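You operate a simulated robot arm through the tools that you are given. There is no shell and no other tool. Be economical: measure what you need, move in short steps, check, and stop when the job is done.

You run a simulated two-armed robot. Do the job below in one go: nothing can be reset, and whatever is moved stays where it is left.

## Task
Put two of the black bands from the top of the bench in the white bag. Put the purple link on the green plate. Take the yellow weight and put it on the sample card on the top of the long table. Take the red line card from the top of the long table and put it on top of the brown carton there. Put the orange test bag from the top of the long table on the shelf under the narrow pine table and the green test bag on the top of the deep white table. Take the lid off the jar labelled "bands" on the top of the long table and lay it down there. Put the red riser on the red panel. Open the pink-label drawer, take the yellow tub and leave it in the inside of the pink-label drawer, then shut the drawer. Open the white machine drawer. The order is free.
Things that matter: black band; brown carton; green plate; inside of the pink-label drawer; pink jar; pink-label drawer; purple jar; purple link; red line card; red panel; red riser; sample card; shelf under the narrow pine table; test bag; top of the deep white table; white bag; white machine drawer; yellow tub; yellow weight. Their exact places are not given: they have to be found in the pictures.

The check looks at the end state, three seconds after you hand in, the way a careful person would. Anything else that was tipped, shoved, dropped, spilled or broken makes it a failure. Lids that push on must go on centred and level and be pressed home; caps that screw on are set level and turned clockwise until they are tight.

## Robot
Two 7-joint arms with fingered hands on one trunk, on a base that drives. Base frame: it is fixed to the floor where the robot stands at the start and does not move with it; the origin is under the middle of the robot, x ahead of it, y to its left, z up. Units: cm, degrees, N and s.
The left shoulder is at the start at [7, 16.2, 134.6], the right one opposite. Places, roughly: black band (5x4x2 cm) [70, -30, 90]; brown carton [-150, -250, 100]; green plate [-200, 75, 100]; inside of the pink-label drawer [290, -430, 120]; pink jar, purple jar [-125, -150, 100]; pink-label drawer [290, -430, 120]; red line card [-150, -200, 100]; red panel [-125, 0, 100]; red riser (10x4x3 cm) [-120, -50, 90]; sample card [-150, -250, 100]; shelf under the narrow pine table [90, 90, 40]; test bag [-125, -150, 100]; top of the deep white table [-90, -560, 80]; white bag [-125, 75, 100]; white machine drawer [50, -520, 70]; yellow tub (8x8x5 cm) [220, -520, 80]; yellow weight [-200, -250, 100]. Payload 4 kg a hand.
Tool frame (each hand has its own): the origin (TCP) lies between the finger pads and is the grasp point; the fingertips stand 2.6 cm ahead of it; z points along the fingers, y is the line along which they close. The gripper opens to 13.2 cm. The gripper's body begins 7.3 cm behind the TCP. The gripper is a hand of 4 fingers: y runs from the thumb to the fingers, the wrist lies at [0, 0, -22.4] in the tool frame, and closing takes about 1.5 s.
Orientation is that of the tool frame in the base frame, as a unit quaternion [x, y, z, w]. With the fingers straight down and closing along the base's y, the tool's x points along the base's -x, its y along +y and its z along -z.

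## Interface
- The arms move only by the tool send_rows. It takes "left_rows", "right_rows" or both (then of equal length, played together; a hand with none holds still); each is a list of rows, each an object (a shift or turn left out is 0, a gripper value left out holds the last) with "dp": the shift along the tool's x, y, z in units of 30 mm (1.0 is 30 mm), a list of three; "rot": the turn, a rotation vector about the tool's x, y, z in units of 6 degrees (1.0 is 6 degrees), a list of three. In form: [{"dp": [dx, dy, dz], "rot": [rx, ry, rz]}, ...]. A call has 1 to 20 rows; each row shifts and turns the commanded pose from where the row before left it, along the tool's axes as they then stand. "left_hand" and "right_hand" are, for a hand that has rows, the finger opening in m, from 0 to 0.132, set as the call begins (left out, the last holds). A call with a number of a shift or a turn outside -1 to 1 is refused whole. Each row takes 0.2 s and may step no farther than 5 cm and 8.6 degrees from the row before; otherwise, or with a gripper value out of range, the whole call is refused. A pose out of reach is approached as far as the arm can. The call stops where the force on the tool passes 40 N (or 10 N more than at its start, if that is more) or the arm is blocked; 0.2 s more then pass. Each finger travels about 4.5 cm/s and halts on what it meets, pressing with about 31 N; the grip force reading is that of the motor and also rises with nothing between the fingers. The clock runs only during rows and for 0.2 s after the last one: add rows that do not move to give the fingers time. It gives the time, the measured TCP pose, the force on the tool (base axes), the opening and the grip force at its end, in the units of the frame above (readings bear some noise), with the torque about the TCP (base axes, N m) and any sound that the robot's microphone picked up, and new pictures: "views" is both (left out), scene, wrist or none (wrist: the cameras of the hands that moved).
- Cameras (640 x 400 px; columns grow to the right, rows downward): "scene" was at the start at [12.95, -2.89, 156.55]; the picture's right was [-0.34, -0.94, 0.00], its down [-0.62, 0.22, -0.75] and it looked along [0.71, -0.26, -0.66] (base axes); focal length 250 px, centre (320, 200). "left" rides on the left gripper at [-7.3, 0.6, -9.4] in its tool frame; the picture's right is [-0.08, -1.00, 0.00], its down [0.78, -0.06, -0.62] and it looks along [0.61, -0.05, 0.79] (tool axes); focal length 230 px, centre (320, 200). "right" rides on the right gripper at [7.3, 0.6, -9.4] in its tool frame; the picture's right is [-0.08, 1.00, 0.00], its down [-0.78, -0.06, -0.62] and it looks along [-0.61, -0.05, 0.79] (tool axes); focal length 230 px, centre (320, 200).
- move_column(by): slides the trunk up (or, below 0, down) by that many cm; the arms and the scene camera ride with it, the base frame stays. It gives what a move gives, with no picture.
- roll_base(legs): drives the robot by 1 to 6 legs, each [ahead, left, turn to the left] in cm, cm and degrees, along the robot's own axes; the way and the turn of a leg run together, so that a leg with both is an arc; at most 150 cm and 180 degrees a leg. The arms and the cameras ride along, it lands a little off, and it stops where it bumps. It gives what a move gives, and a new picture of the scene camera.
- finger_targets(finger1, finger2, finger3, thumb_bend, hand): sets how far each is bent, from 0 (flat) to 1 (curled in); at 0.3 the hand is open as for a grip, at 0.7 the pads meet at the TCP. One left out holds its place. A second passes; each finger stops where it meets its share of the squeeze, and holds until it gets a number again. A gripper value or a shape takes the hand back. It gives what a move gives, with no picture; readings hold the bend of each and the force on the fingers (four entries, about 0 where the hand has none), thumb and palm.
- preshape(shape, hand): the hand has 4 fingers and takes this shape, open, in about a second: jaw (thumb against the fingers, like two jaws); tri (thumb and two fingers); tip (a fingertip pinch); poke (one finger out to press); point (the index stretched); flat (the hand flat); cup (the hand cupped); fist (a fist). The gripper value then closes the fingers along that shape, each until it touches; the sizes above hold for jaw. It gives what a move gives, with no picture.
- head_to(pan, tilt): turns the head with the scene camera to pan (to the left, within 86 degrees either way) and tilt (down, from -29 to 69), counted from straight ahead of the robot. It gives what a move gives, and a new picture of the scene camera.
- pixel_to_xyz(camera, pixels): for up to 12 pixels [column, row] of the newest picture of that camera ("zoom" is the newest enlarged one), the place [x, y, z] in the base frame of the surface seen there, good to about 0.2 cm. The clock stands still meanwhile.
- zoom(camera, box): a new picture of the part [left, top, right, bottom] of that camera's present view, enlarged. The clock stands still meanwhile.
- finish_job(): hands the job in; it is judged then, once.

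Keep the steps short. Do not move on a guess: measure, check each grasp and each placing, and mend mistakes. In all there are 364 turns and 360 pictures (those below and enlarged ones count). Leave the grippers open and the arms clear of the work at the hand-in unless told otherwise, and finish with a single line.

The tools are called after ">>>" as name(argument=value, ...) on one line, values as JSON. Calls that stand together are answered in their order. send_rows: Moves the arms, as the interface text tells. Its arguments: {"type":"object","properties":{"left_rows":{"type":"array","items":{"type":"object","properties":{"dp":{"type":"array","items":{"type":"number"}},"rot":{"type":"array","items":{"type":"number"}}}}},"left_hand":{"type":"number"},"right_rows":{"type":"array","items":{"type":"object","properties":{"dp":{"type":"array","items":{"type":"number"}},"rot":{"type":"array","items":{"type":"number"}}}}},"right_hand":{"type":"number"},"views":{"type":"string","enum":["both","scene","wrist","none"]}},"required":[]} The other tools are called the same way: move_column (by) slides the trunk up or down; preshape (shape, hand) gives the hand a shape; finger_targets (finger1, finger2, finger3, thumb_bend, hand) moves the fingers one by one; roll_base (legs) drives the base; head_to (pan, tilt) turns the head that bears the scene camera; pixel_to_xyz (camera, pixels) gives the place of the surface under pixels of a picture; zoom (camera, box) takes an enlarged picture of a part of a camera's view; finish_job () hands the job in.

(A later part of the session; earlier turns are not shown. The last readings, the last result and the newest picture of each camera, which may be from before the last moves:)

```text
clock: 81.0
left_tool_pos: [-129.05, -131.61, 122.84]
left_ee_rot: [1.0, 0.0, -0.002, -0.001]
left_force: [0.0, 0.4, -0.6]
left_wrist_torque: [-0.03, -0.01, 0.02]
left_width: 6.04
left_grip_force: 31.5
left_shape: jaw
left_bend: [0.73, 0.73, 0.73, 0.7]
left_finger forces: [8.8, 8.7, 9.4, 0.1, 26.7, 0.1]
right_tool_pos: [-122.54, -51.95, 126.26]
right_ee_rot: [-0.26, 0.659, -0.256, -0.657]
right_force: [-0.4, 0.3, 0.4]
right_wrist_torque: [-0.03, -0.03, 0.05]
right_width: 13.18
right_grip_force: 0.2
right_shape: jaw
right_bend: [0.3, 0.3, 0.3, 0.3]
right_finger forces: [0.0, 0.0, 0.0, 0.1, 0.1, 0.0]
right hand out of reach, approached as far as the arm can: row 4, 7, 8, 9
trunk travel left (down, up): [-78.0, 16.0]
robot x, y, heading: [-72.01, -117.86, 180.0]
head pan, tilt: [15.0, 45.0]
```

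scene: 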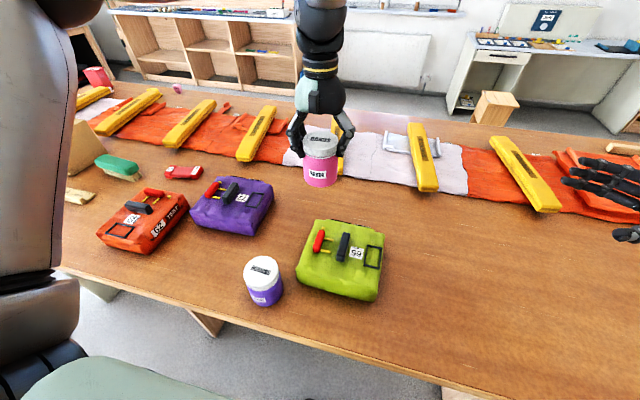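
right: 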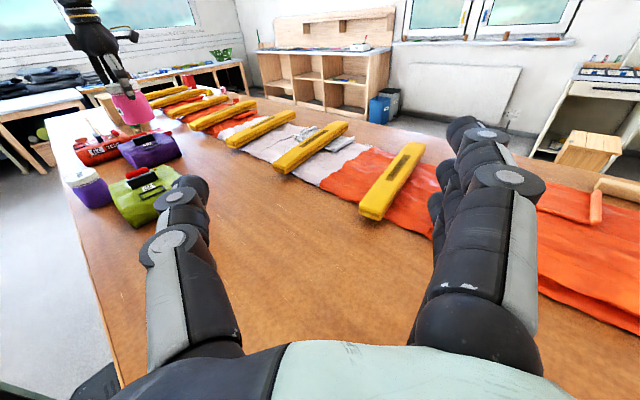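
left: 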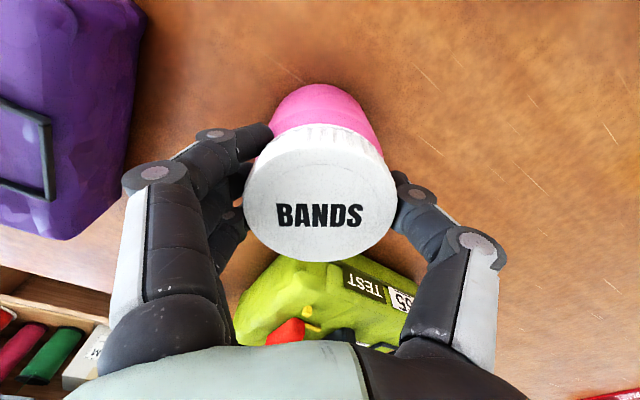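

>>> send_rows(right_rows=[{"rot": [0, -1, 0]}, {"rot": [0, -1, 0]}, {"rot": [0, -1, 0]}, {"rot": [0, -1, 0]}, {"rot": [0, -1, 0]}, {"rot": [0, -1, 0]}, {"rot": [-0.9, 0, 0.5]}, {"rot": [-0.9, 0, 0.5]}, {"rot": [-0.9, 0, 0.5]}, {"rot": [-0.9, 0, 0.5]}, {"rot": [-0.9, 0, 0.5]}], views="wrist")

```text
clock: 83.4
left_tool_pos: [-128.94, -131.57, 122.84]
left_ee_rot: [1.0, -0.001, -0.002, -0.002]
left_force: [-0.4, 1.1, -1.2]
left_wrist_torque: [0.0, -0.01, -0.01]
left_width: 6.09
left_grip_force: 31.3
left_shape: jaw
left_bend: [0.73, 0.73, 0.73, 0.7]
left_finger forces: [8.7, 8.6, 9.4, 0.1, 26.7, 0.0]
right_tool_pos: [-122.33, -51.91, 126.35]
right_ee_rot: [-0.104, 0.88, -0.017, -0.463]
right_force: [-0.5, 0.0, 0.3]
right_wrist_torque: [0.03, 0.0, -0.03]
right_width: 13.22
right_grip_force: 0.1
right_shape: jaw
right_bend: [0.3, 0.3, 0.3, 0.3]
right_finger forces: [0.0, 0.0, 0.0, 0.0, 0.0, 0.0]
right hand out of reach, approached as far as the arm can: row 9
trunk travel left (down, up): [-78.0, 16.0]
robot x, y, heading: [-72.44, -118.14, 180.0]
head pan, tilt: [15.0, 45.0]
```

right: 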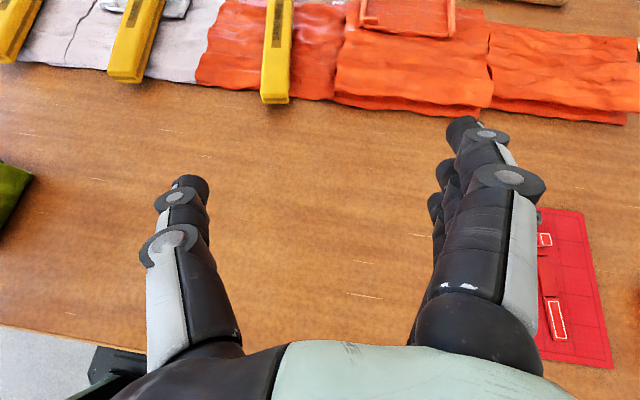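

The right hand now points away and 35° down. I move it sideways toward the jar.

>>> send_rows(right_rows=[{"dp": [0.08, -0.957, 0.18]}, {"dp": [0.08, -0.957, 0.18]}, {"dp": [0.08, -0.957, 0.18]}, {"dp": [0.08, -0.957, 0.18]}, {"dp": [0.08, -0.957, 0.18]}, {"dp": [0.08, -0.957, 0.18]}, {"dp": [0.08, -0.957, 0.18]}, {"dp": [0.08, -0.957, 0.18]}, {"dp": [0.08, -0.957, 0.18]}, {"dp": [0.08, -0.957, 0.18]}, {"dp": [0.08, -0.957, 0.18]}, {"dp": [0.08, -0.957, 0.18]}, {"dp": [0.08, -0.957, 0.18]}, {"dp": [0.08, -0.957, 0.18]}, {"dp": [0.08, -0.957, 0.18]}, {"dp": [0.08, -0.957, 0.18]}, {"dp": [0.08, -0.957, 0.18]}], views="both")

```text
clock: 87.0
left_tool_pos: [-129.29, -131.75, 122.72]
left_ee_rot: [1.0, 0.0, -0.001, -0.001]
left_force: [0.3, -0.2, -1.5]
left_wrist_torque: [-0.02, -0.01, 0.01]
left_width: 6.03
left_grip_force: 31.2
left_shape: jaw
left_bend: [0.73, 0.73, 0.73, 0.7]
left_finger forces: [8.8, 8.6, 9.4, 0.0, 26.7, 0.0]
right_tool_pos: [-127.96, -86.63, 106.74]
right_ee_rot: [-0.107, 0.88, -0.017, -0.463]
right_force: [-0.3, 0.0, 0.7]
right_wrist_torque: [0.02, 0.03, -0.02]
right_width: 13.17
right_grip_force: 0.1
right_shape: jaw
right_bend: [0.3, 0.3, 0.3, 0.3]
right_finger forces: [0.0, 0.0, 0.0, 0.1, 0.0, 0.1]
right hand out of reach, approached as far as the arm can: row 5, 6, 7, 8, 9, 10, 11, 12, 13, 14, 15, 16, 17
trunk travel left (down, up): [-78.0, 16.0]
robot x, y, heading: [-72.67, -117.95, 180.1]
head pan, tilt: [15.0, 45.0]
```

scene: 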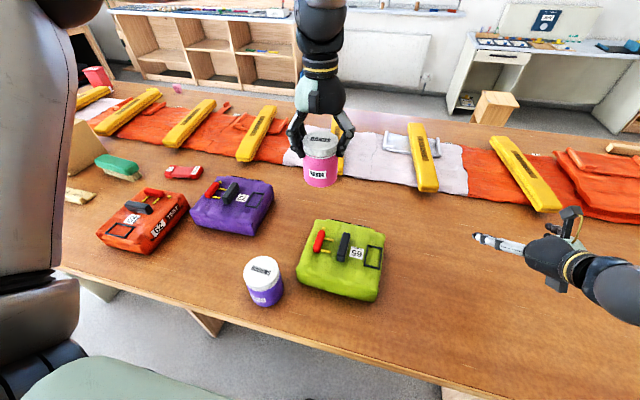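
right: 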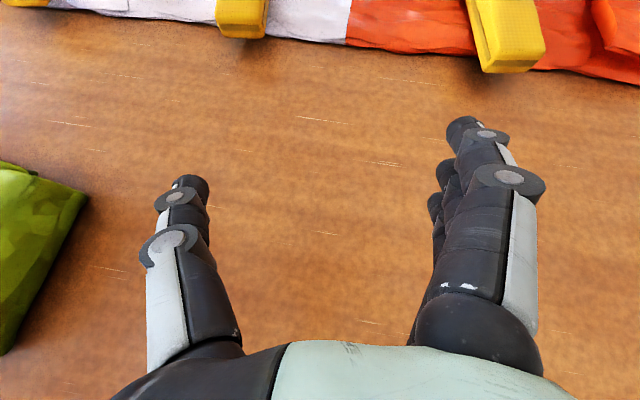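

The right elbow seems too folded here. I raise the trunk 15 cm so that there is more distance to the shoulders, then try again.

>>> move_column(by=15)

>>> send_rows(right_rows=[{"dp": [0.08, -0.957, 0.18]}, {"dp": [0.08, -0.957, 0.18]}, {"dp": [0.08, -0.957, 0.18]}, {"dp": [0.08, -0.957, 0.18]}, {"dp": [0.08, -0.957, 0.18]}, {"dp": [0.08, -0.957, 0.18]}, {"dp": [0.08, -0.957, 0.18]}], views="both")

```text
clock: 88.8
left_tool_pos: [-129.17, -131.73, 137.73]
left_ee_rot: [1.0, 0.0, -0.001, -0.002]
left_force: [-0.1, -0.7, -0.9]
left_wrist_torque: [0.01, 0.0, 0.0]
left_width: 6.05
left_grip_force: 30.7
left_shape: jaw
left_bend: [0.73, 0.73, 0.73, 0.7]
left_finger forces: [8.8, 8.7, 9.4, 0.0, 26.7, 0.1]
right_tool_pos: [-128.02, -86.64, 121.7]
right_ee_rot: [-0.108, 0.879, -0.019, -0.463]
right_force: [-0.7, 0.3, -0.3]
right_wrist_torque: [0.0, 0.0, 0.01]
right_width: 13.2
right_grip_force: 0.0
right_shape: jaw
right_bend: [0.3, 0.3, 0.3, 0.3]
right_finger forces: [0.1, 0.1, 0.1, 0.0, 0.1, 0.0]
trunk travel left (down, up): [-93.0, 1.0]
robot x, y, heading: [-72.5, -117.9, 180.1]
head pan, tilt: [15.0, 45.0]
```

```text
clock: 90.4
left_tool_pos: [-129.19, -131.46, 137.73]
left_ee_rot: [1.0, 0.0, -0.001, 0.0]
left_force: [0.1, -0.3, -1.4]
left_wrist_torque: [-0.03, 0.01, -0.02]
left_width: 6.04
left_grip_force: 30.7
left_shape: jaw
left_bend: [0.73, 0.73, 0.73, 0.7]
left_finger forces: [8.8, 8.6, 9.4, 0.0, 26.7, 0.1]
right_tool_pos: [-128.01, -106.7, 119.0]
right_ee_rot: [-0.108, 0.879, -0.018, -0.463]
right_force: [-0.2, -0.2, -0.4]
right_wrist_torque: [-0.02, 0.01, 0.02]
right_width: 13.18
right_grip_force: 0.0
right_shape: jaw
right_bend: [0.3, 0.3, 0.3, 0.3]
right_finger forces: [0.0, 0.0, 0.0, 0.1, 0.1, 0.0]
right hand out of reach, approached as far as the arm can: row 2
trunk travel left (down, up): [-93.0, 1.0]
robot x, y, heading: [-72.31, -118.0, 180.1]
head pan, tilt: [15.0, 45.0]
```

scene: 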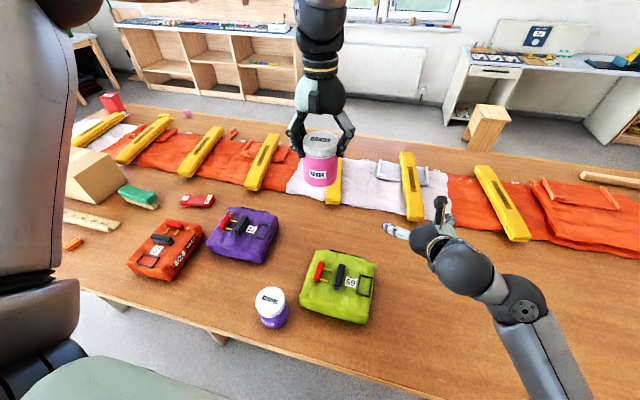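
right: 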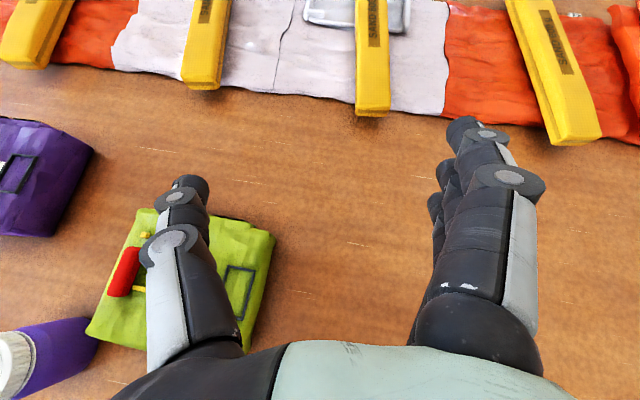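

Reachable now. I move the right hand a little further left, then bring the jar over its open jaw.

>>> send_rows(right_rows=[{"dp": [0.08, -0.957, 0.18]}, {"dp": [0.08, -0.957, 0.18]}], views="none")

>>> send_rows(left_rows=[{"dp": [0, -0.8, 0]}, {"dp": [0, -0.8, 0]}, {"dp": [0, -0.8, 0]}, {"dp": [0, -0.8, 0]}, {"dp": [0, -0.8, 0]}, {"dp": [0, -0.8, 0]}, {"dp": [0, -0.8, 0]}, {"dp": [0, -0.8, 0]}], views="both")

```text
clock: 91.0
left_tool_pos: [-129.25, -131.72, 137.67]
left_ee_rot: [1.0, 0.0, -0.001, -0.002]
left_force: [0.5, 0.0, -0.5]
left_wrist_torque: [-0.04, 0.0, 0.03]
left_width: 6.07
left_grip_force: 30.2
left_shape: jaw
left_bend: [0.73, 0.73, 0.73, 0.7]
left_finger forces: [8.8, 8.6, 9.5, 0.0, 26.6, 0.1]
right_tool_pos: [-128.1, -112.81, 118.4]
right_ee_rot: [-0.107, 0.879, -0.017, -0.464]
right_force: [-0.4, -0.5, 0.4]
right_wrist_torque: [0.0, 0.02, 0.0]
right_width: 13.18
right_grip_force: 0.1
right_shape: jaw
right_bend: [0.3, 0.3, 0.3, 0.3]
right_finger forces: [0.0, 0.1, 0.1, 0.1, 0.1, 0.0]
trunk travel left (down, up): [-93.0, 1.0]
robot x, y, heading: [-72.79, -117.97, 180.0]
head pan, tilt: [15.0, 45.0]
```

```text
clock: 92.8
left_tool_pos: [-129.16, -112.19, 137.65]
left_ee_rot: [1.0, 0.0, -0.001, -0.001]
left_force: [-0.2, 0.4, -1.1]
left_wrist_torque: [-0.02, 0.03, -0.04]
left_width: 6.04
left_grip_force: 30.7
left_shape: jaw
left_bend: [0.73, 0.73, 0.73, 0.7]
left_finger forces: [9.1, 8.5, 9.4, 0.0, 26.6, 0.1]
right_tool_pos: [-127.94, -112.61, 118.46]
right_ee_rot: [-0.107, 0.879, -0.019, -0.465]
right_force: [0.5, 0.8, 0.0]
right_wrist_torque: [-0.01, 0.06, 0.02]
right_width: 13.21
right_grip_force: 0.1
right_shape: jaw
right_bend: [0.3, 0.3, 0.3, 0.3]
right_finger forces: [0.0, 0.0, 0.0, 0.0, 0.0, 0.0]
trunk travel left (down, up): [-93.0, 1.0]
robot x, y, heading: [-72.38, -118.07, 180.3]
head pan, tilt: [15.0, 45.0]
```

scene: 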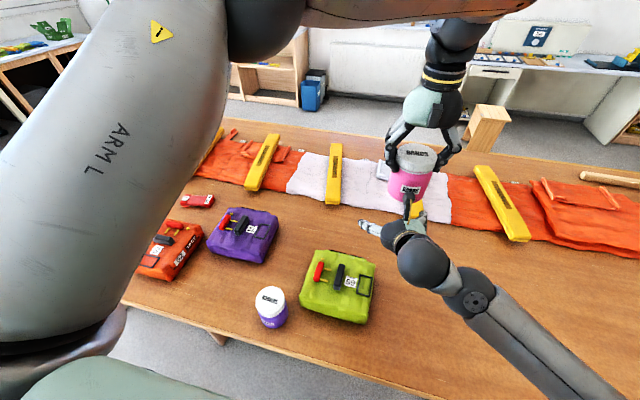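
left: 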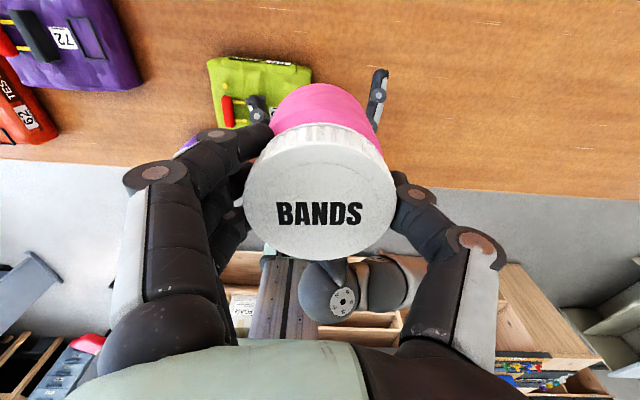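

Aligned in y. I lower the jar into the right jaw.

>>> send_rows(left_rows=[{"dp": [-0.2, 0, 0.9]}, {"dp": [0, 0, 0.9]}, {"dp": [0, 0, 0.9]}, {"dp": [0, 0, 0.9]}, {"dp": [0, 0, 0.85]}], views="both")

>>> zoom(camera="scene", box=[320, 80, 520, 280])

>>> zoom(camera="right", box=[0, 0, 640, 400])

```text
clock: 94.0
left_tool_pos: [-129.72, -112.46, 124.44]
left_ee_rot: [1.0, 0.0, -0.001, -0.002]
left_force: [-0.2, 0.1, -0.8]
left_wrist_torque: [-0.03, 0.03, 0.01]
left_width: 6.06
left_grip_force: 30.4
left_shape: jaw
left_bend: [0.73, 0.73, 0.73, 0.7]
left_finger forces: [9.0, 8.4, 9.6, 0.1, 26.6, 0.1]
right_tool_pos: [-128.13, -112.75, 118.42]
right_ee_rot: [-0.108, 0.879, -0.019, -0.463]
right_force: [-0.8, -0.5, -0.7]
right_wrist_torque: [-0.01, -0.02, -0.01]
right_width: 13.19
right_grip_force: 0.0
right_shape: jaw
right_bend: [0.3, 0.3, 0.3, 0.3]
right_finger forces: [0.1, 0.0, 0.0, 0.1, 0.0, 0.0]
trunk travel left (down, up): [-93.0, 1.0]
robot x, y, heading: [-72.3, -117.99, 179.9]
head pan, tilt: [15.0, 45.0]
```

scene: 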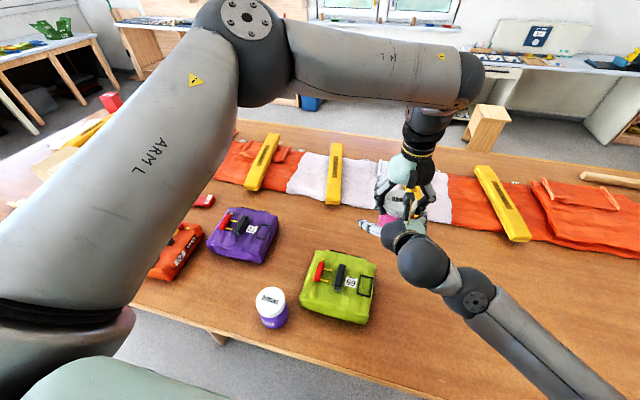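
left: 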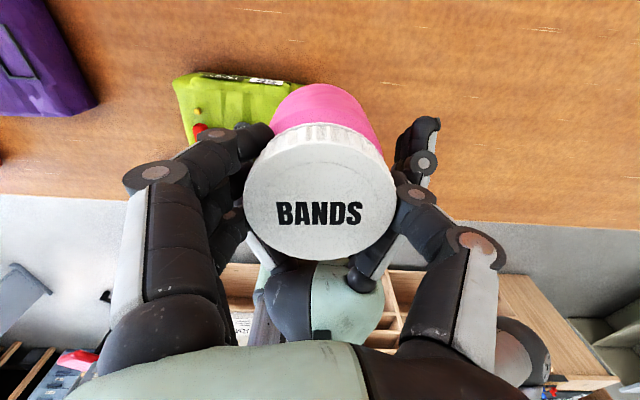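

```text
2.00 times, centred on (420, 180) of scene
```

zoom: 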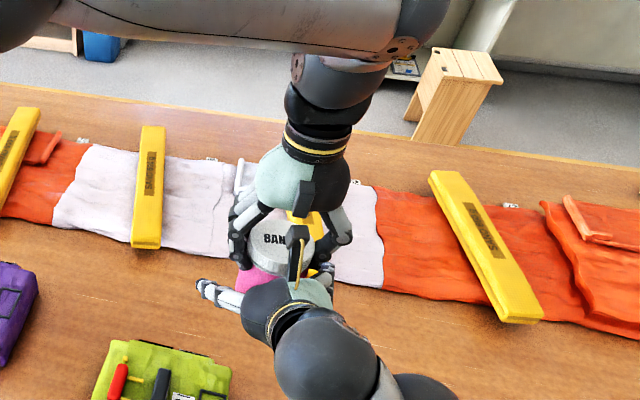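

```text
1.00 times, centred on (320, 200) of right
```

zoom: 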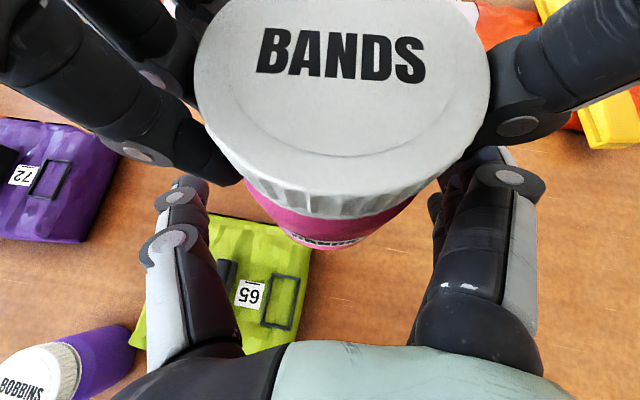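

The jar body is between the right fingers. I lower the right hand 0.7 cm and close it.

>>> send_rows(right_rows=[{"dp": [-0.19, -0.02, 0.13]}, {}, {}, {}, {}, {}, {}, {}], right_hand=0.0, views="wrist")

```text
clock: 95.8
left_tool_pos: [-129.8, -112.52, 124.61]
left_ee_rot: [1.0, 0.0, -0.001, -0.002]
left_force: [1.1, -1.6, 1.8]
left_wrist_torque: [0.05, -0.05, -0.04]
left_width: 6.04
left_grip_force: 31.1
left_shape: jaw
left_bend: [0.73, 0.73, 0.73, 0.7]
left_finger forces: [9.4, 9.5, 10.9, 0.0, 27.7, 0.0]
right_tool_pos: [-128.01, -112.6, 117.81]
right_ee_rot: [-0.108, 0.879, -0.019, -0.464]
right_force: [0.1, 2.3, -1.6]
right_wrist_torque: [-0.2, -0.07, 0.02]
right_width: 6.57
right_grip_force: 31.4
right_shape: jaw
right_bend: [0.71, 0.71, 0.73, 0.7]
right_finger forces: [10.3, 10.1, 8.8, 0.0, 27.3, 0.0]
trunk travel left (down, up): [-93.0, 1.0]
robot x, y, heading: [-72.11, -118.11, 180.1]
head pan, tilt: [15.0, 45.0]
```

right: 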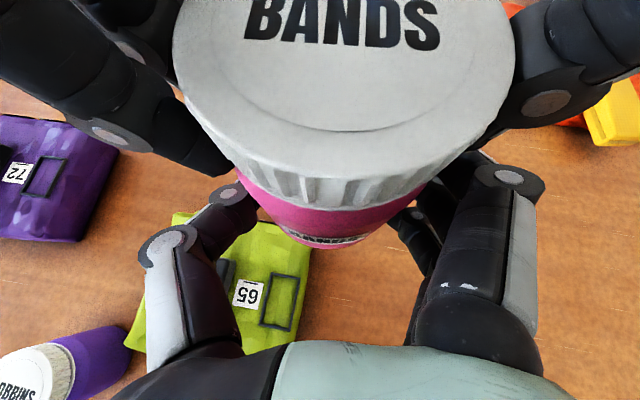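

Both hands hold. I twist the lid counterclockwise with the left hand.

>>> send_rows(left_rows=[{"rot": [0, 0, -1]}, {"rot": [0, 0, -1]}, {"rot": [0, 0, -1]}, {"rot": [0, 0, -1]}, {"rot": [0, 0, -1]}], views="wrist")

>>> zoom(camera="right", box=[140, 0, 540, 250])

```text
clock: 97.0
left_tool_pos: [-129.97, -112.66, 124.56]
left_ee_rot: [0.965, 0.261, -0.003, -0.001]
left_force: [-13.0, -12.1, 11.4]
left_wrist_torque: [-0.24, 0.64, -1.06]
left_width: 5.67
left_grip_force: 31.1
left_shape: jaw
left_bend: [0.76, 0.73, 0.72, 0.71]
left_finger forces: [21.5, 8.9, 11.7, 0.0, 22.4, 0.1]
right_tool_pos: [-127.95, -112.64, 117.55]
right_ee_rot: [-0.107, 0.88, -0.017, -0.462]
right_force: [13.3, 12.3, -12.3]
right_wrist_torque: [-0.55, 0.07, 0.8]
right_width: 6.77
right_grip_force: 30.7
right_shape: jaw
right_bend: [0.71, 0.7, 0.71, 0.72]
right_finger forces: [11.4, 13.7, 23.0, 0.1, 34.1, 0.1]
trunk travel left (down, up): [-93.0, 1.0]
robot x, y, heading: [-72.45, -117.54, 180.0]
head pan, tilt: [15.0, 45.0]
```

left: 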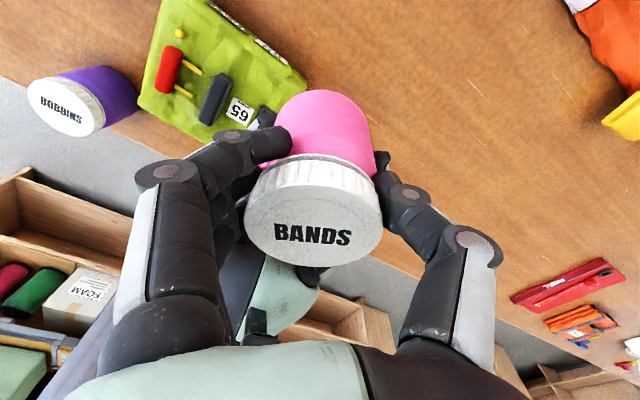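

```text
1.60 times, centred on (340, 125) of right
```

zoom: 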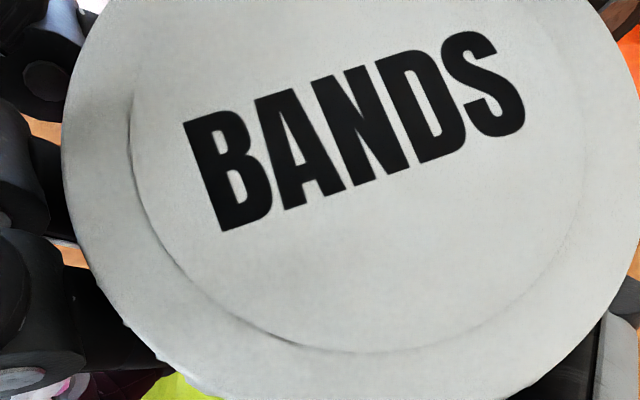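

>>> send_rows(right_rows=[{}], views="both")

>>> zoom(camera="scene", box=[360, 150, 460, 250])

```text
clock: 97.4
left_tool_pos: [-129.94, -112.61, 124.46]
left_ee_rot: [0.966, 0.26, -0.002, -0.002]
left_force: [-15.5, -14.6, 15.9]
left_wrist_torque: [-0.43, 0.74, -1.0]
left_width: 5.65
left_grip_force: 31.1
left_shape: jaw
left_bend: [0.76, 0.73, 0.72, 0.71]
left_finger forces: [24.7, 9.4, 11.9, 0.0, 23.4, 0.0]
right_tool_pos: [-127.99, -112.69, 117.63]
right_ee_rot: [-0.107, 0.88, -0.017, -0.463]
right_force: [14.6, 13.5, -15.5]
right_wrist_torque: [-0.63, -0.02, 0.7]
right_width: 6.8
right_grip_force: 31.0
right_shape: jaw
right_bend: [0.71, 0.7, 0.71, 0.72]
right_finger forces: [11.6, 14.1, 24.1, 0.0, 33.1, 0.0]
trunk travel left (down, up): [-93.0, 1.0]
robot x, y, heading: [-72.11, -117.93, 180.2]
head pan, tilt: [15.0, 45.0]
```

scene: 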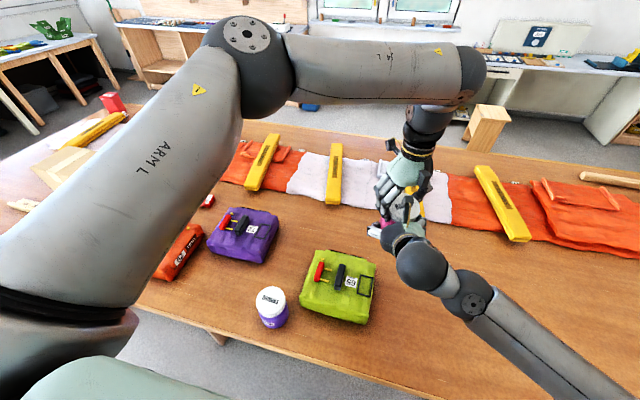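
right: 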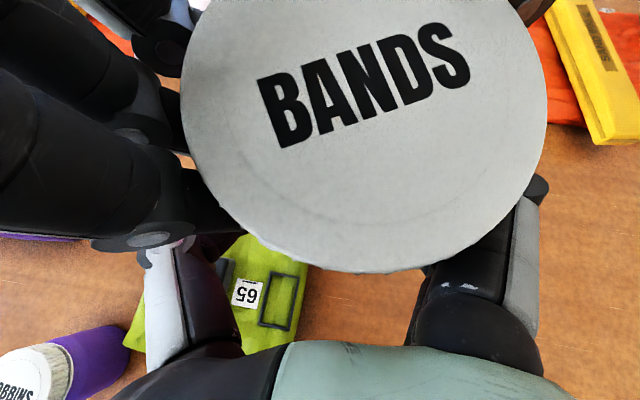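

```text
4.00 times, centred on (410, 200) of scene
```

zoom: 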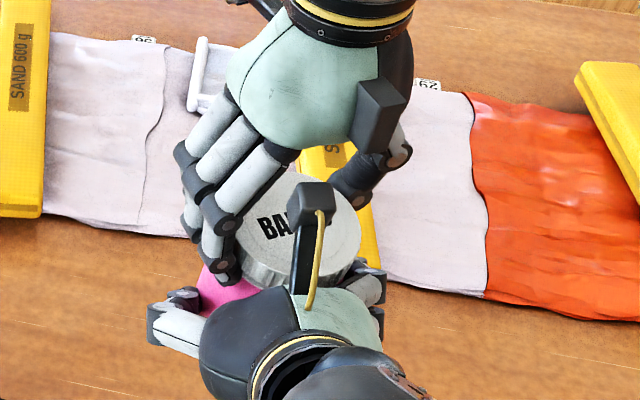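

The jar is tilting and side forces rise. I open the left hand, lift it off and look at the jar held by the right.

>>> send_rows(left_rows=[{}, {}, {}, {}, {"dp": [0, 0, -1]}, {"dp": [0, 0, -1]}, {"dp": [0, 0, -1]}], left_hand=0.11, views="both")

>>> zoom(camera="right", box=[0, 0, 640, 400])

>>> zoom(camera="scene", box=[360, 150, 460, 250])

```text
clock: 99.0
left_tool_pos: [-129.66, -112.38, 133.48]
left_ee_rot: [0.966, 0.259, -0.001, -0.001]
left_force: [-0.4, -0.2, -0.4]
left_wrist_torque: [-0.01, -0.01, 0.01]
left_width: 10.99
left_grip_force: 0.0
left_shape: jaw
left_bend: [0.56, 0.56, 0.56, 0.52]
left_finger forces: [0.0, 0.1, 0.0, 0.1, 0.0, 0.1]
right_tool_pos: [-127.85, -112.7, 117.77]
right_ee_rot: [-0.107, 0.879, -0.018, -0.465]
right_force: [-0.2, -0.2, -1.3]
right_wrist_torque: [-0.04, 0.0, -0.01]
right_width: 6.55
right_grip_force: 30.7
right_shape: jaw
right_bend: [0.72, 0.71, 0.73, 0.7]
right_finger forces: [10.5, 10.1, 9.7, 0.0, 30.4, 0.1]
trunk travel left (down, up): [-93.0, 1.0]
robot x, y, heading: [-72.13, -117.48, 179.8]
head pan, tilt: [15.0, 45.0]
```

scene: 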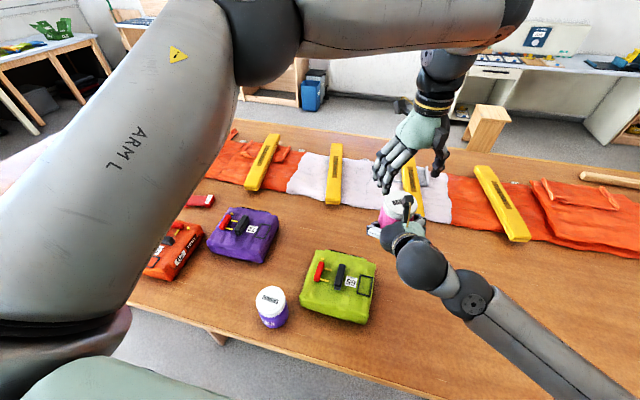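
left: 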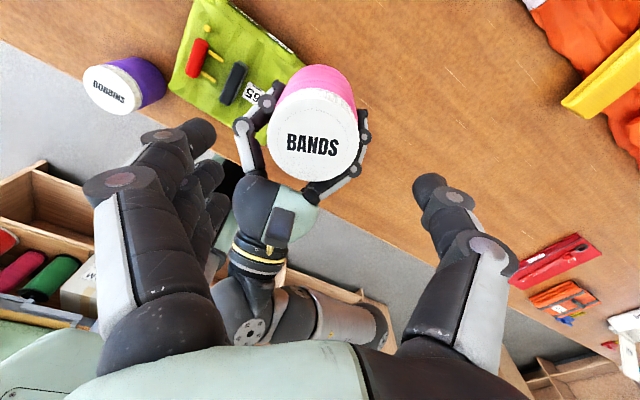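

```text
1.00 times, centred on (320, 200) of right
```

zoom: 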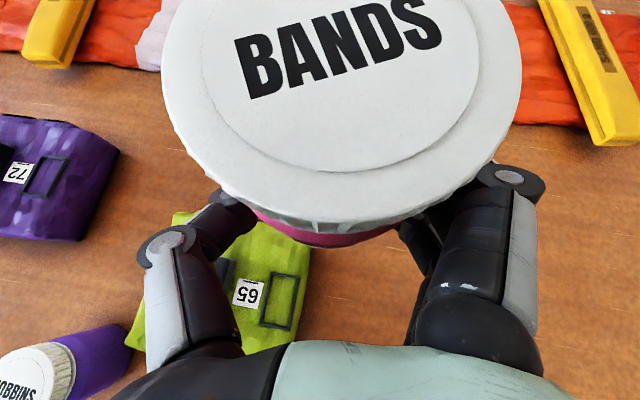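

```text
4.00 times, centred on (410, 200) of scene
```

zoom: 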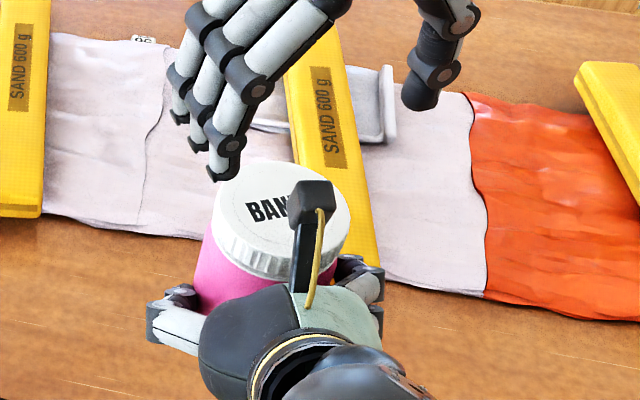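

I measure the lid's plane to get its tilt.

>>> pixel_to_xyz(camera="right", pixels=[[200, 100], [480, 90], [340, 160], [340, 20], [250, 30], [430, 30], [345, 195], [165, 60], [518, 50]])

>>> pixel_to_xyz(camera="left", pixels=[[313, 100], [280, 140], [345, 145], [312, 175], [313, 137]])

```text
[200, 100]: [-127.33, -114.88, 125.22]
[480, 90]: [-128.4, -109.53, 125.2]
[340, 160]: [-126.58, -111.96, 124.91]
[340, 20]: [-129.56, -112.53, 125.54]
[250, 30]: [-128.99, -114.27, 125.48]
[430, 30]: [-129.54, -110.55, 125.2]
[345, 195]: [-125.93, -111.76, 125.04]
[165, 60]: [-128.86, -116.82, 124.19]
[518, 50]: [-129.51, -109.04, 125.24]
```

```text
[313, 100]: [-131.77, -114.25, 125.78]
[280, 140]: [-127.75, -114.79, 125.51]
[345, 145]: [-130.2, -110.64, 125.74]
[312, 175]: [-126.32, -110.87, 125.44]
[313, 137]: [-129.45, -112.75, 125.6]
```

Lid leans ~6° toward the robot. I pitch the right hand 6° to level it, turn the left hand back past zero (+24°), lower it again and grip a bit higher.

>>> send_rows(right_rows=[{"rot": [0, -0.5, 0]}, {"rot": [0, -0.5, 0]}, {}, {}, {}, {}, {}, {}, {}], left_rows=[{"rot": [0, 0, 1]}, {"rot": [0, 0, 1]}, {"rot": [0, 0, 1]}, {"rot": [0, 0, 1]}, {"rot": [0, 0, 1]}, {"rot": [0, 0, 1]}, {"rot": [0, 0, 1]}, {"rot": [0, 0, 1]}, {"rot": [0, 0, 1]}], views="wrist")

>>> pixel_to_xyz(camera="left", pixels=[[320, 105], [285, 140], [350, 140], [320, 170], [320, 137]])

```text
clock: 101.0
left_tool_pos: [-129.81, -112.51, 133.53]
left_ee_rot: [0.978, -0.21, 0.0, -0.001]
left_force: [0.2, -0.9, -0.5]
left_wrist_torque: [-0.01, -0.02, 0.0]
left_width: 10.96
left_grip_force: 0.1
left_shape: jaw
left_bend: [0.56, 0.56, 0.56, 0.52]
left_finger forces: [0.0, 0.0, 0.0, 0.1, 0.0, 0.0]
right_tool_pos: [-127.95, -112.67, 117.69]
right_ee_rot: [-0.108, 0.902, -0.013, -0.417]
right_force: [0.5, -0.3, -2.5]
right_wrist_torque: [-0.01, -0.04, 0.02]
right_width: 6.5
right_grip_force: 31.1
right_shape: jaw
right_bend: [0.72, 0.71, 0.73, 0.7]
right_finger forces: [10.4, 10.1, 9.2, 0.0, 30.0, 0.1]
trunk travel left (down, up): [-93.0, 1.0]
robot x, y, heading: [-72.23, -117.67, 179.6]
head pan, tilt: [15.0, 45.0]
```

right: 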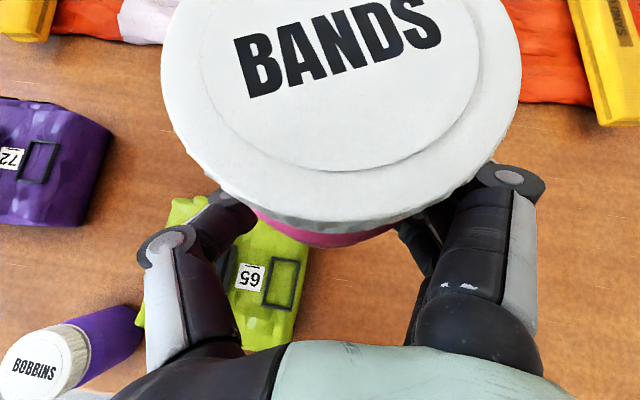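
left: 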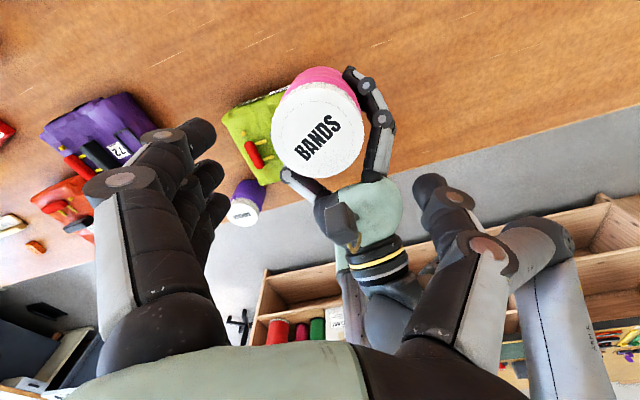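

```text
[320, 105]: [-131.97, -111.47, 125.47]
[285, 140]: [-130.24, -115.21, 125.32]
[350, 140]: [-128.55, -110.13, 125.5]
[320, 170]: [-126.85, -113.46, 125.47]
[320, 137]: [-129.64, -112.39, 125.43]
```

Level now, centred within 0.5 cm. Lower, grip.

>>> send_rows(left_rows=[{"dp": [-0.1, 0, 0.95]}, {"dp": [0, 0, 0.95]}, {"dp": [0, 0, 0.92]}], views="wrist")

>>> send_rows(left_rows=[{}, {}, {}, {}, {}, {}], left_hand=0.0, views="wrist")

```text
clock: 101.8
left_tool_pos: [-130.12, -112.2, 124.98]
left_ee_rot: [0.978, -0.208, -0.002, -0.002]
left_force: [-0.6, 1.2, 4.8]
left_wrist_torque: [0.3, -0.15, -0.04]
left_width: 11.01
left_grip_force: 0.2
left_shape: jaw
left_bend: [0.56, 0.56, 0.56, 0.51]
left_finger forces: [0.0, 0.0, 0.0, 0.0, 0.0, 0.1]
right_tool_pos: [-127.97, -112.73, 117.69]
right_ee_rot: [-0.108, 0.903, -0.012, -0.417]
right_force: [-0.1, -1.6, -6.6]
right_wrist_torque: [-0.24, 0.01, 0.05]
right_width: 6.53
right_grip_force: 31.4
right_shape: jaw
right_bend: [0.71, 0.71, 0.73, 0.7]
right_finger forces: [11.6, 9.9, 8.8, 0.1, 30.7, 0.1]
trunk travel left (down, up): [-93.0, 1.0]
robot x, y, heading: [-72.45, -118.0, 179.8]
head pan, tilt: [15.0, 45.0]
```

left: 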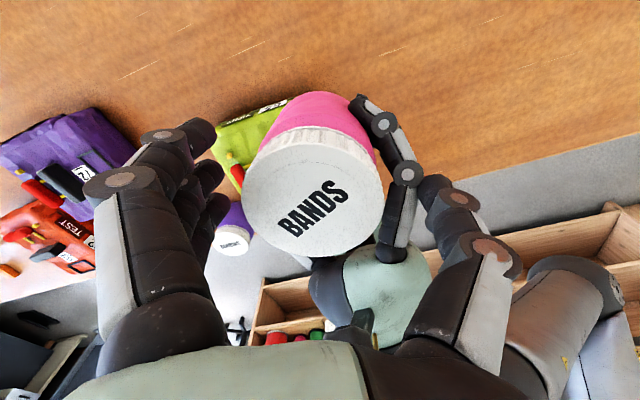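

```text
clock: 103.2
left_tool_pos: [-130.05, -112.11, 125.09]
left_ee_rot: [0.978, -0.208, -0.002, -0.002]
left_force: [0.6, 11.5, 14.5]
left_wrist_torque: [0.68, -0.11, 0.48]
left_width: 6.78
left_grip_force: 31.4
left_shape: jaw
left_bend: [0.75, 0.74, 0.74, 0.61]
left_finger forces: [8.3, 7.1, 8.7, 0.0, 0.0, 0.0]
right_tool_pos: [-127.9, -112.8, 117.65]
right_ee_rot: [-0.109, 0.902, -0.012, -0.417]
right_force: [-0.6, -10.2, -15.7]
right_wrist_torque: [-0.02, -0.27, -0.24]
right_width: 6.91
right_grip_force: 31.0
right_shape: jaw
right_bend: [0.67, 0.7, 0.71, 0.72]
right_finger forces: [19.7, 13.5, 25.2, 0.0, 29.5, 0.1]
trunk travel left (down, up): [-93.0, 1.0]
robot x, y, heading: [-72.25, -117.96, 179.8]
head pan, tilt: [15.0, 45.0]
```

left: 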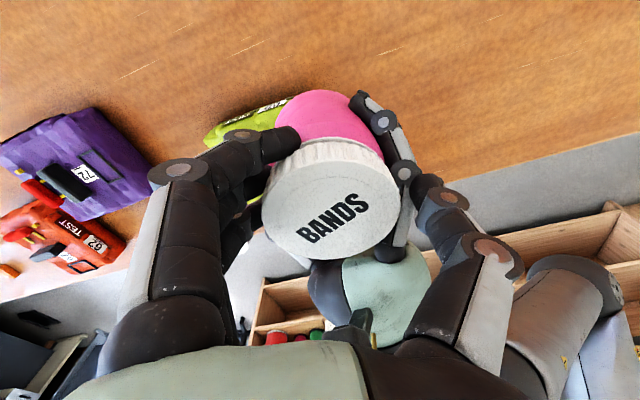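

The left thumb is blocked by the right fingers at this angle. I open, go back to yaw 0 and grip again there.

>>> send_rows(left_rows=[{}, {}, {}, {}, {"dp": [0, 0, -0.3]}, {"rot": [0, 0, -1]}, {"rot": [0, 0, -1]}, {"rot": [0, 0, -1]}, {"rot": [0, 0, -1]}], left_hand=0.11, views="both")

>>> zoom(camera="right", box=[0, 0, 640, 400])

```text
clock: 105.2
left_tool_pos: [-130.1, -112.3, 125.77]
left_ee_rot: [1.0, 0.001, -0.002, -0.002]
left_force: [0.3, 0.2, 1.5]
left_wrist_torque: [-0.03, 0.04, -0.01]
left_width: 10.98
left_grip_force: 0.1
left_shape: jaw
left_bend: [0.56, 0.56, 0.56, 0.52]
left_finger forces: [0.0, 0.1, 0.1, 0.0, 0.0, 0.1]
right_tool_pos: [-127.87, -112.77, 117.8]
right_ee_rot: [-0.108, 0.902, -0.012, -0.418]
right_force: [0.7, 0.0, -0.4]
right_wrist_torque: [-0.03, -0.04, -0.01]
right_width: 6.57
right_grip_force: 31.3
right_shape: jaw
right_bend: [0.71, 0.71, 0.73, 0.7]
right_finger forces: [10.7, 10.2, 9.9, 0.1, 30.4, 0.0]
trunk travel left (down, up): [-93.0, 1.0]
robot x, y, heading: [-72.15, -117.96, 180.0]
head pan, tilt: [15.0, 45.0]
```

scene: 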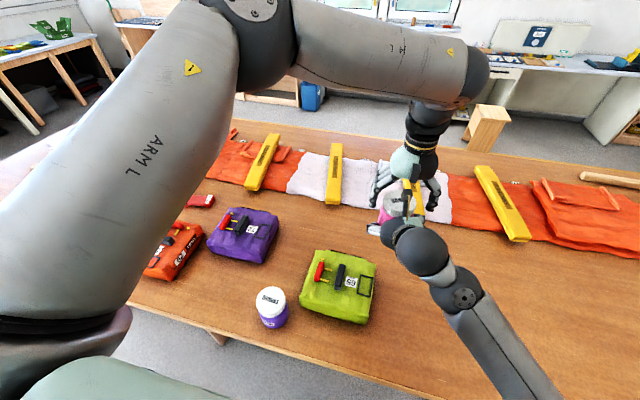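
left: 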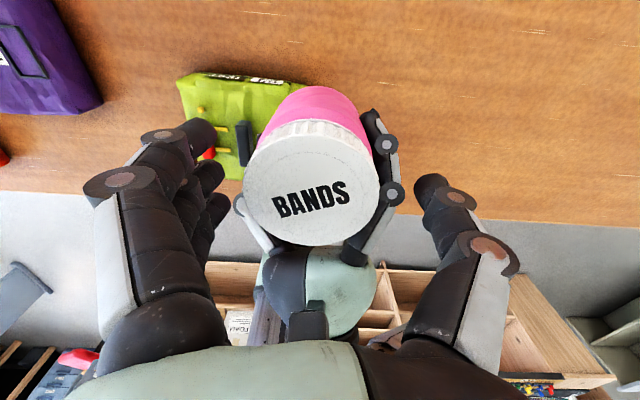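

```text
1.00 times, centred on (320, 200) of right
```

zoom: 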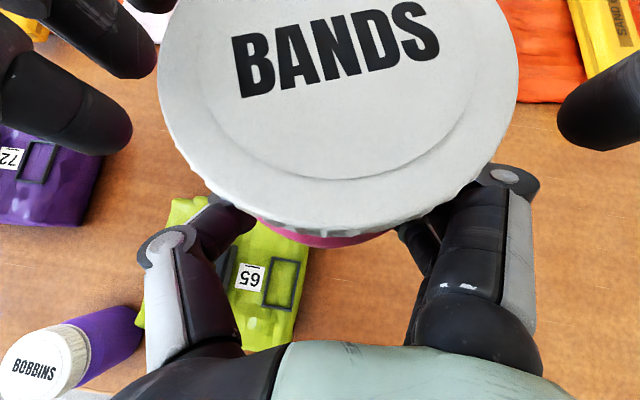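

>>> send_rows(left_rows=[{"dp": [0, 0.1, 0.22]}, {}, {}, {}, {}, {}, {}], left_hand=0.0, views="wrist")

>>> send_rows(left_rows=[{"rot": [0, 0, -1]}, {"rot": [0, 0, -1]}, {}], views="wrist")

>>> zoom(camera="right", box=[0, 0, 640, 400])

```text
clock: 106.8
left_tool_pos: [-129.99, -112.52, 125.3]
left_ee_rot: [1.0, 0.0, 0.0, -0.001]
left_force: [-0.1, -0.6, -4.4]
left_wrist_torque: [-0.01, 0.01, 0.02]
left_width: 6.01
left_grip_force: 31.2
left_shape: jaw
left_bend: [0.74, 0.72, 0.73, 0.71]
left_finger forces: [8.0, 8.8, 9.0, 0.0, 28.4, 0.0]
right_tool_pos: [-127.96, -112.79, 117.77]
right_ee_rot: [-0.107, 0.902, -0.012, -0.418]
right_force: [-0.9, -0.6, 4.7]
right_wrist_torque: [-0.02, 0.08, 0.03]
right_width: 6.57
right_grip_force: 31.4
right_shape: jaw
right_bend: [0.71, 0.71, 0.73, 0.7]
right_finger forces: [10.9, 10.4, 9.5, 0.1, 30.3, 0.1]
trunk travel left (down, up): [-93.0, 1.0]
robot x, y, heading: [-72.14, -117.84, 179.9]
head pan, tilt: [15.0, 45.0]
```

left: 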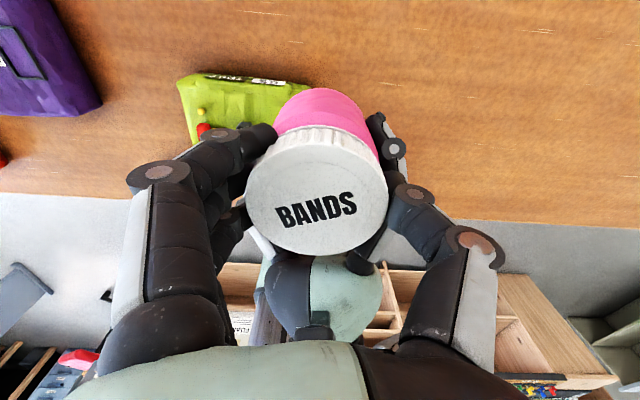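

```text
clock: 107.6
left_tool_pos: [-130.06, -112.71, 125.23]
left_ee_rot: [0.994, 0.106, -0.001, -0.002]
left_force: [0.8, -1.8, -6.0]
left_wrist_torque: [-0.08, -0.01, 0.0]
left_width: 5.99
left_grip_force: 31.6
left_shape: jaw
left_bend: [0.73, 0.72, 0.73, 0.71]
left_finger forces: [8.9, 9.2, 9.1, 0.0, 28.4, 0.1]
right_tool_pos: [-127.98, -112.79, 117.8]
right_ee_rot: [-0.109, 0.902, -0.014, -0.418]
right_force: [-0.4, 2.7, 3.9]
right_wrist_torque: [-0.08, 0.09, -0.01]
right_width: 6.56
right_grip_force: 31.0
right_shape: jaw
right_bend: [0.71, 0.71, 0.73, 0.7]
right_finger forces: [11.0, 11.0, 9.5, 0.0, 29.3, 0.0]
trunk travel left (down, up): [-93.0, 1.0]
robot x, y, heading: [-72.68, -117.72, 179.9]
head pan, tilt: [15.0, 45.0]
```

left: 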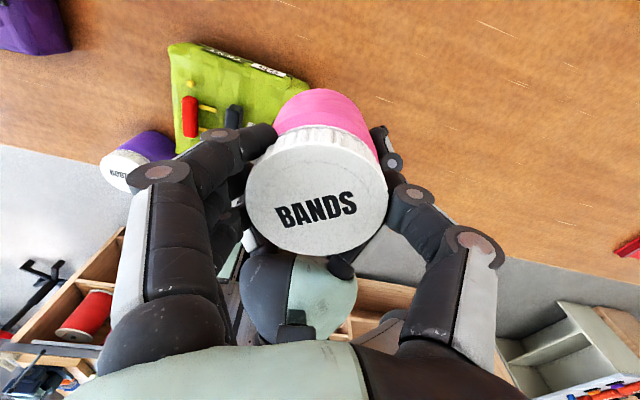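

```text
1.00 times, centred on (320, 200) of right
```

zoom: 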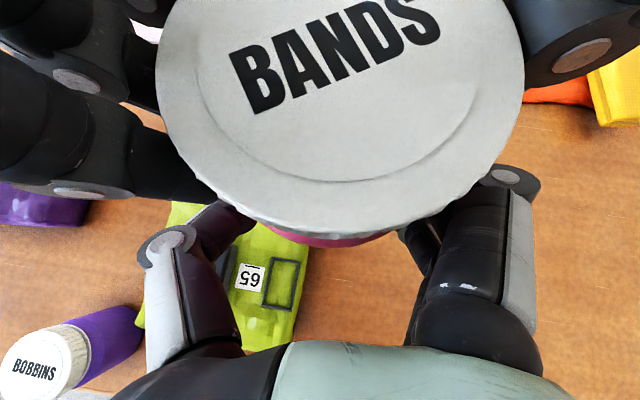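

Torque is now near zero: the lid turns freely. I keep turning and try lifting gently.

>>> send_rows(left_rows=[{"rot": [0, 0, -1]}, {"rot": [0, 0, -1]}, {"rot": [0, 0, -1]}, {"rot": [0, 0, -1]}, {"dp": [0, 0, -0.15]}, {}], views="wrist")

>>> zoom(camera="right", box=[0, 0, 640, 400])

```text
clock: 109.0
left_tool_pos: [-129.93, -112.56, 125.59]
left_ee_rot: [0.951, 0.309, 0.0, -0.001]
left_force: [1.3, -5.8, -19.9]
left_wrist_torque: [-0.25, -0.09, -0.01]
left_width: 5.98
left_grip_force: 31.1
left_shape: jaw
left_bend: [0.73, 0.72, 0.73, 0.7]
left_finger forces: [10.4, 11.4, 11.8, 0.0, 30.1, 0.0]
right_tool_pos: [-128.06, -112.75, 117.93]
right_ee_rot: [-0.108, 0.902, -0.014, -0.419]
right_force: [-1.8, 6.0, 18.2]
right_wrist_torque: [-0.22, 0.27, -0.11]
right_width: 6.52
right_grip_force: 30.9
right_shape: jaw
right_bend: [0.71, 0.71, 0.73, 0.71]
right_finger forces: [11.5, 12.1, 10.6, 0.0, 28.3, 0.0]
trunk travel left (down, up): [-93.0, 1.0]
robot x, y, heading: [-72.01, -117.98, 179.9]
head pan, tilt: [15.0, 45.0]
```

left: 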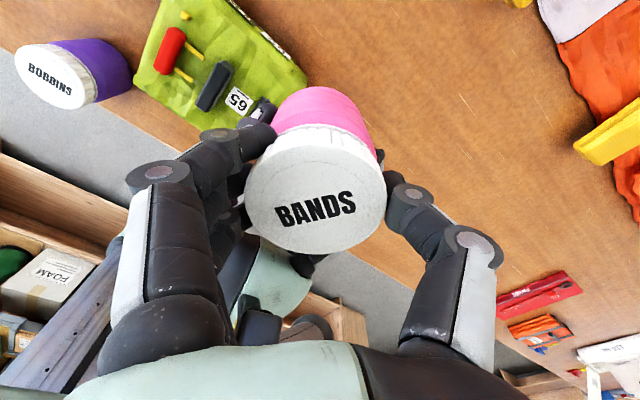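

```text
1.00 times, centred on (320, 200) of right
```

zoom: 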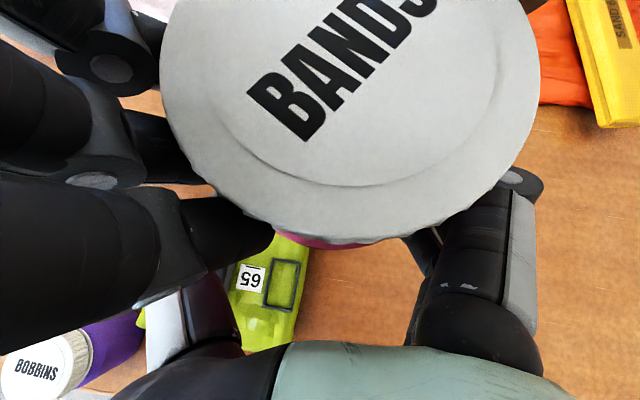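

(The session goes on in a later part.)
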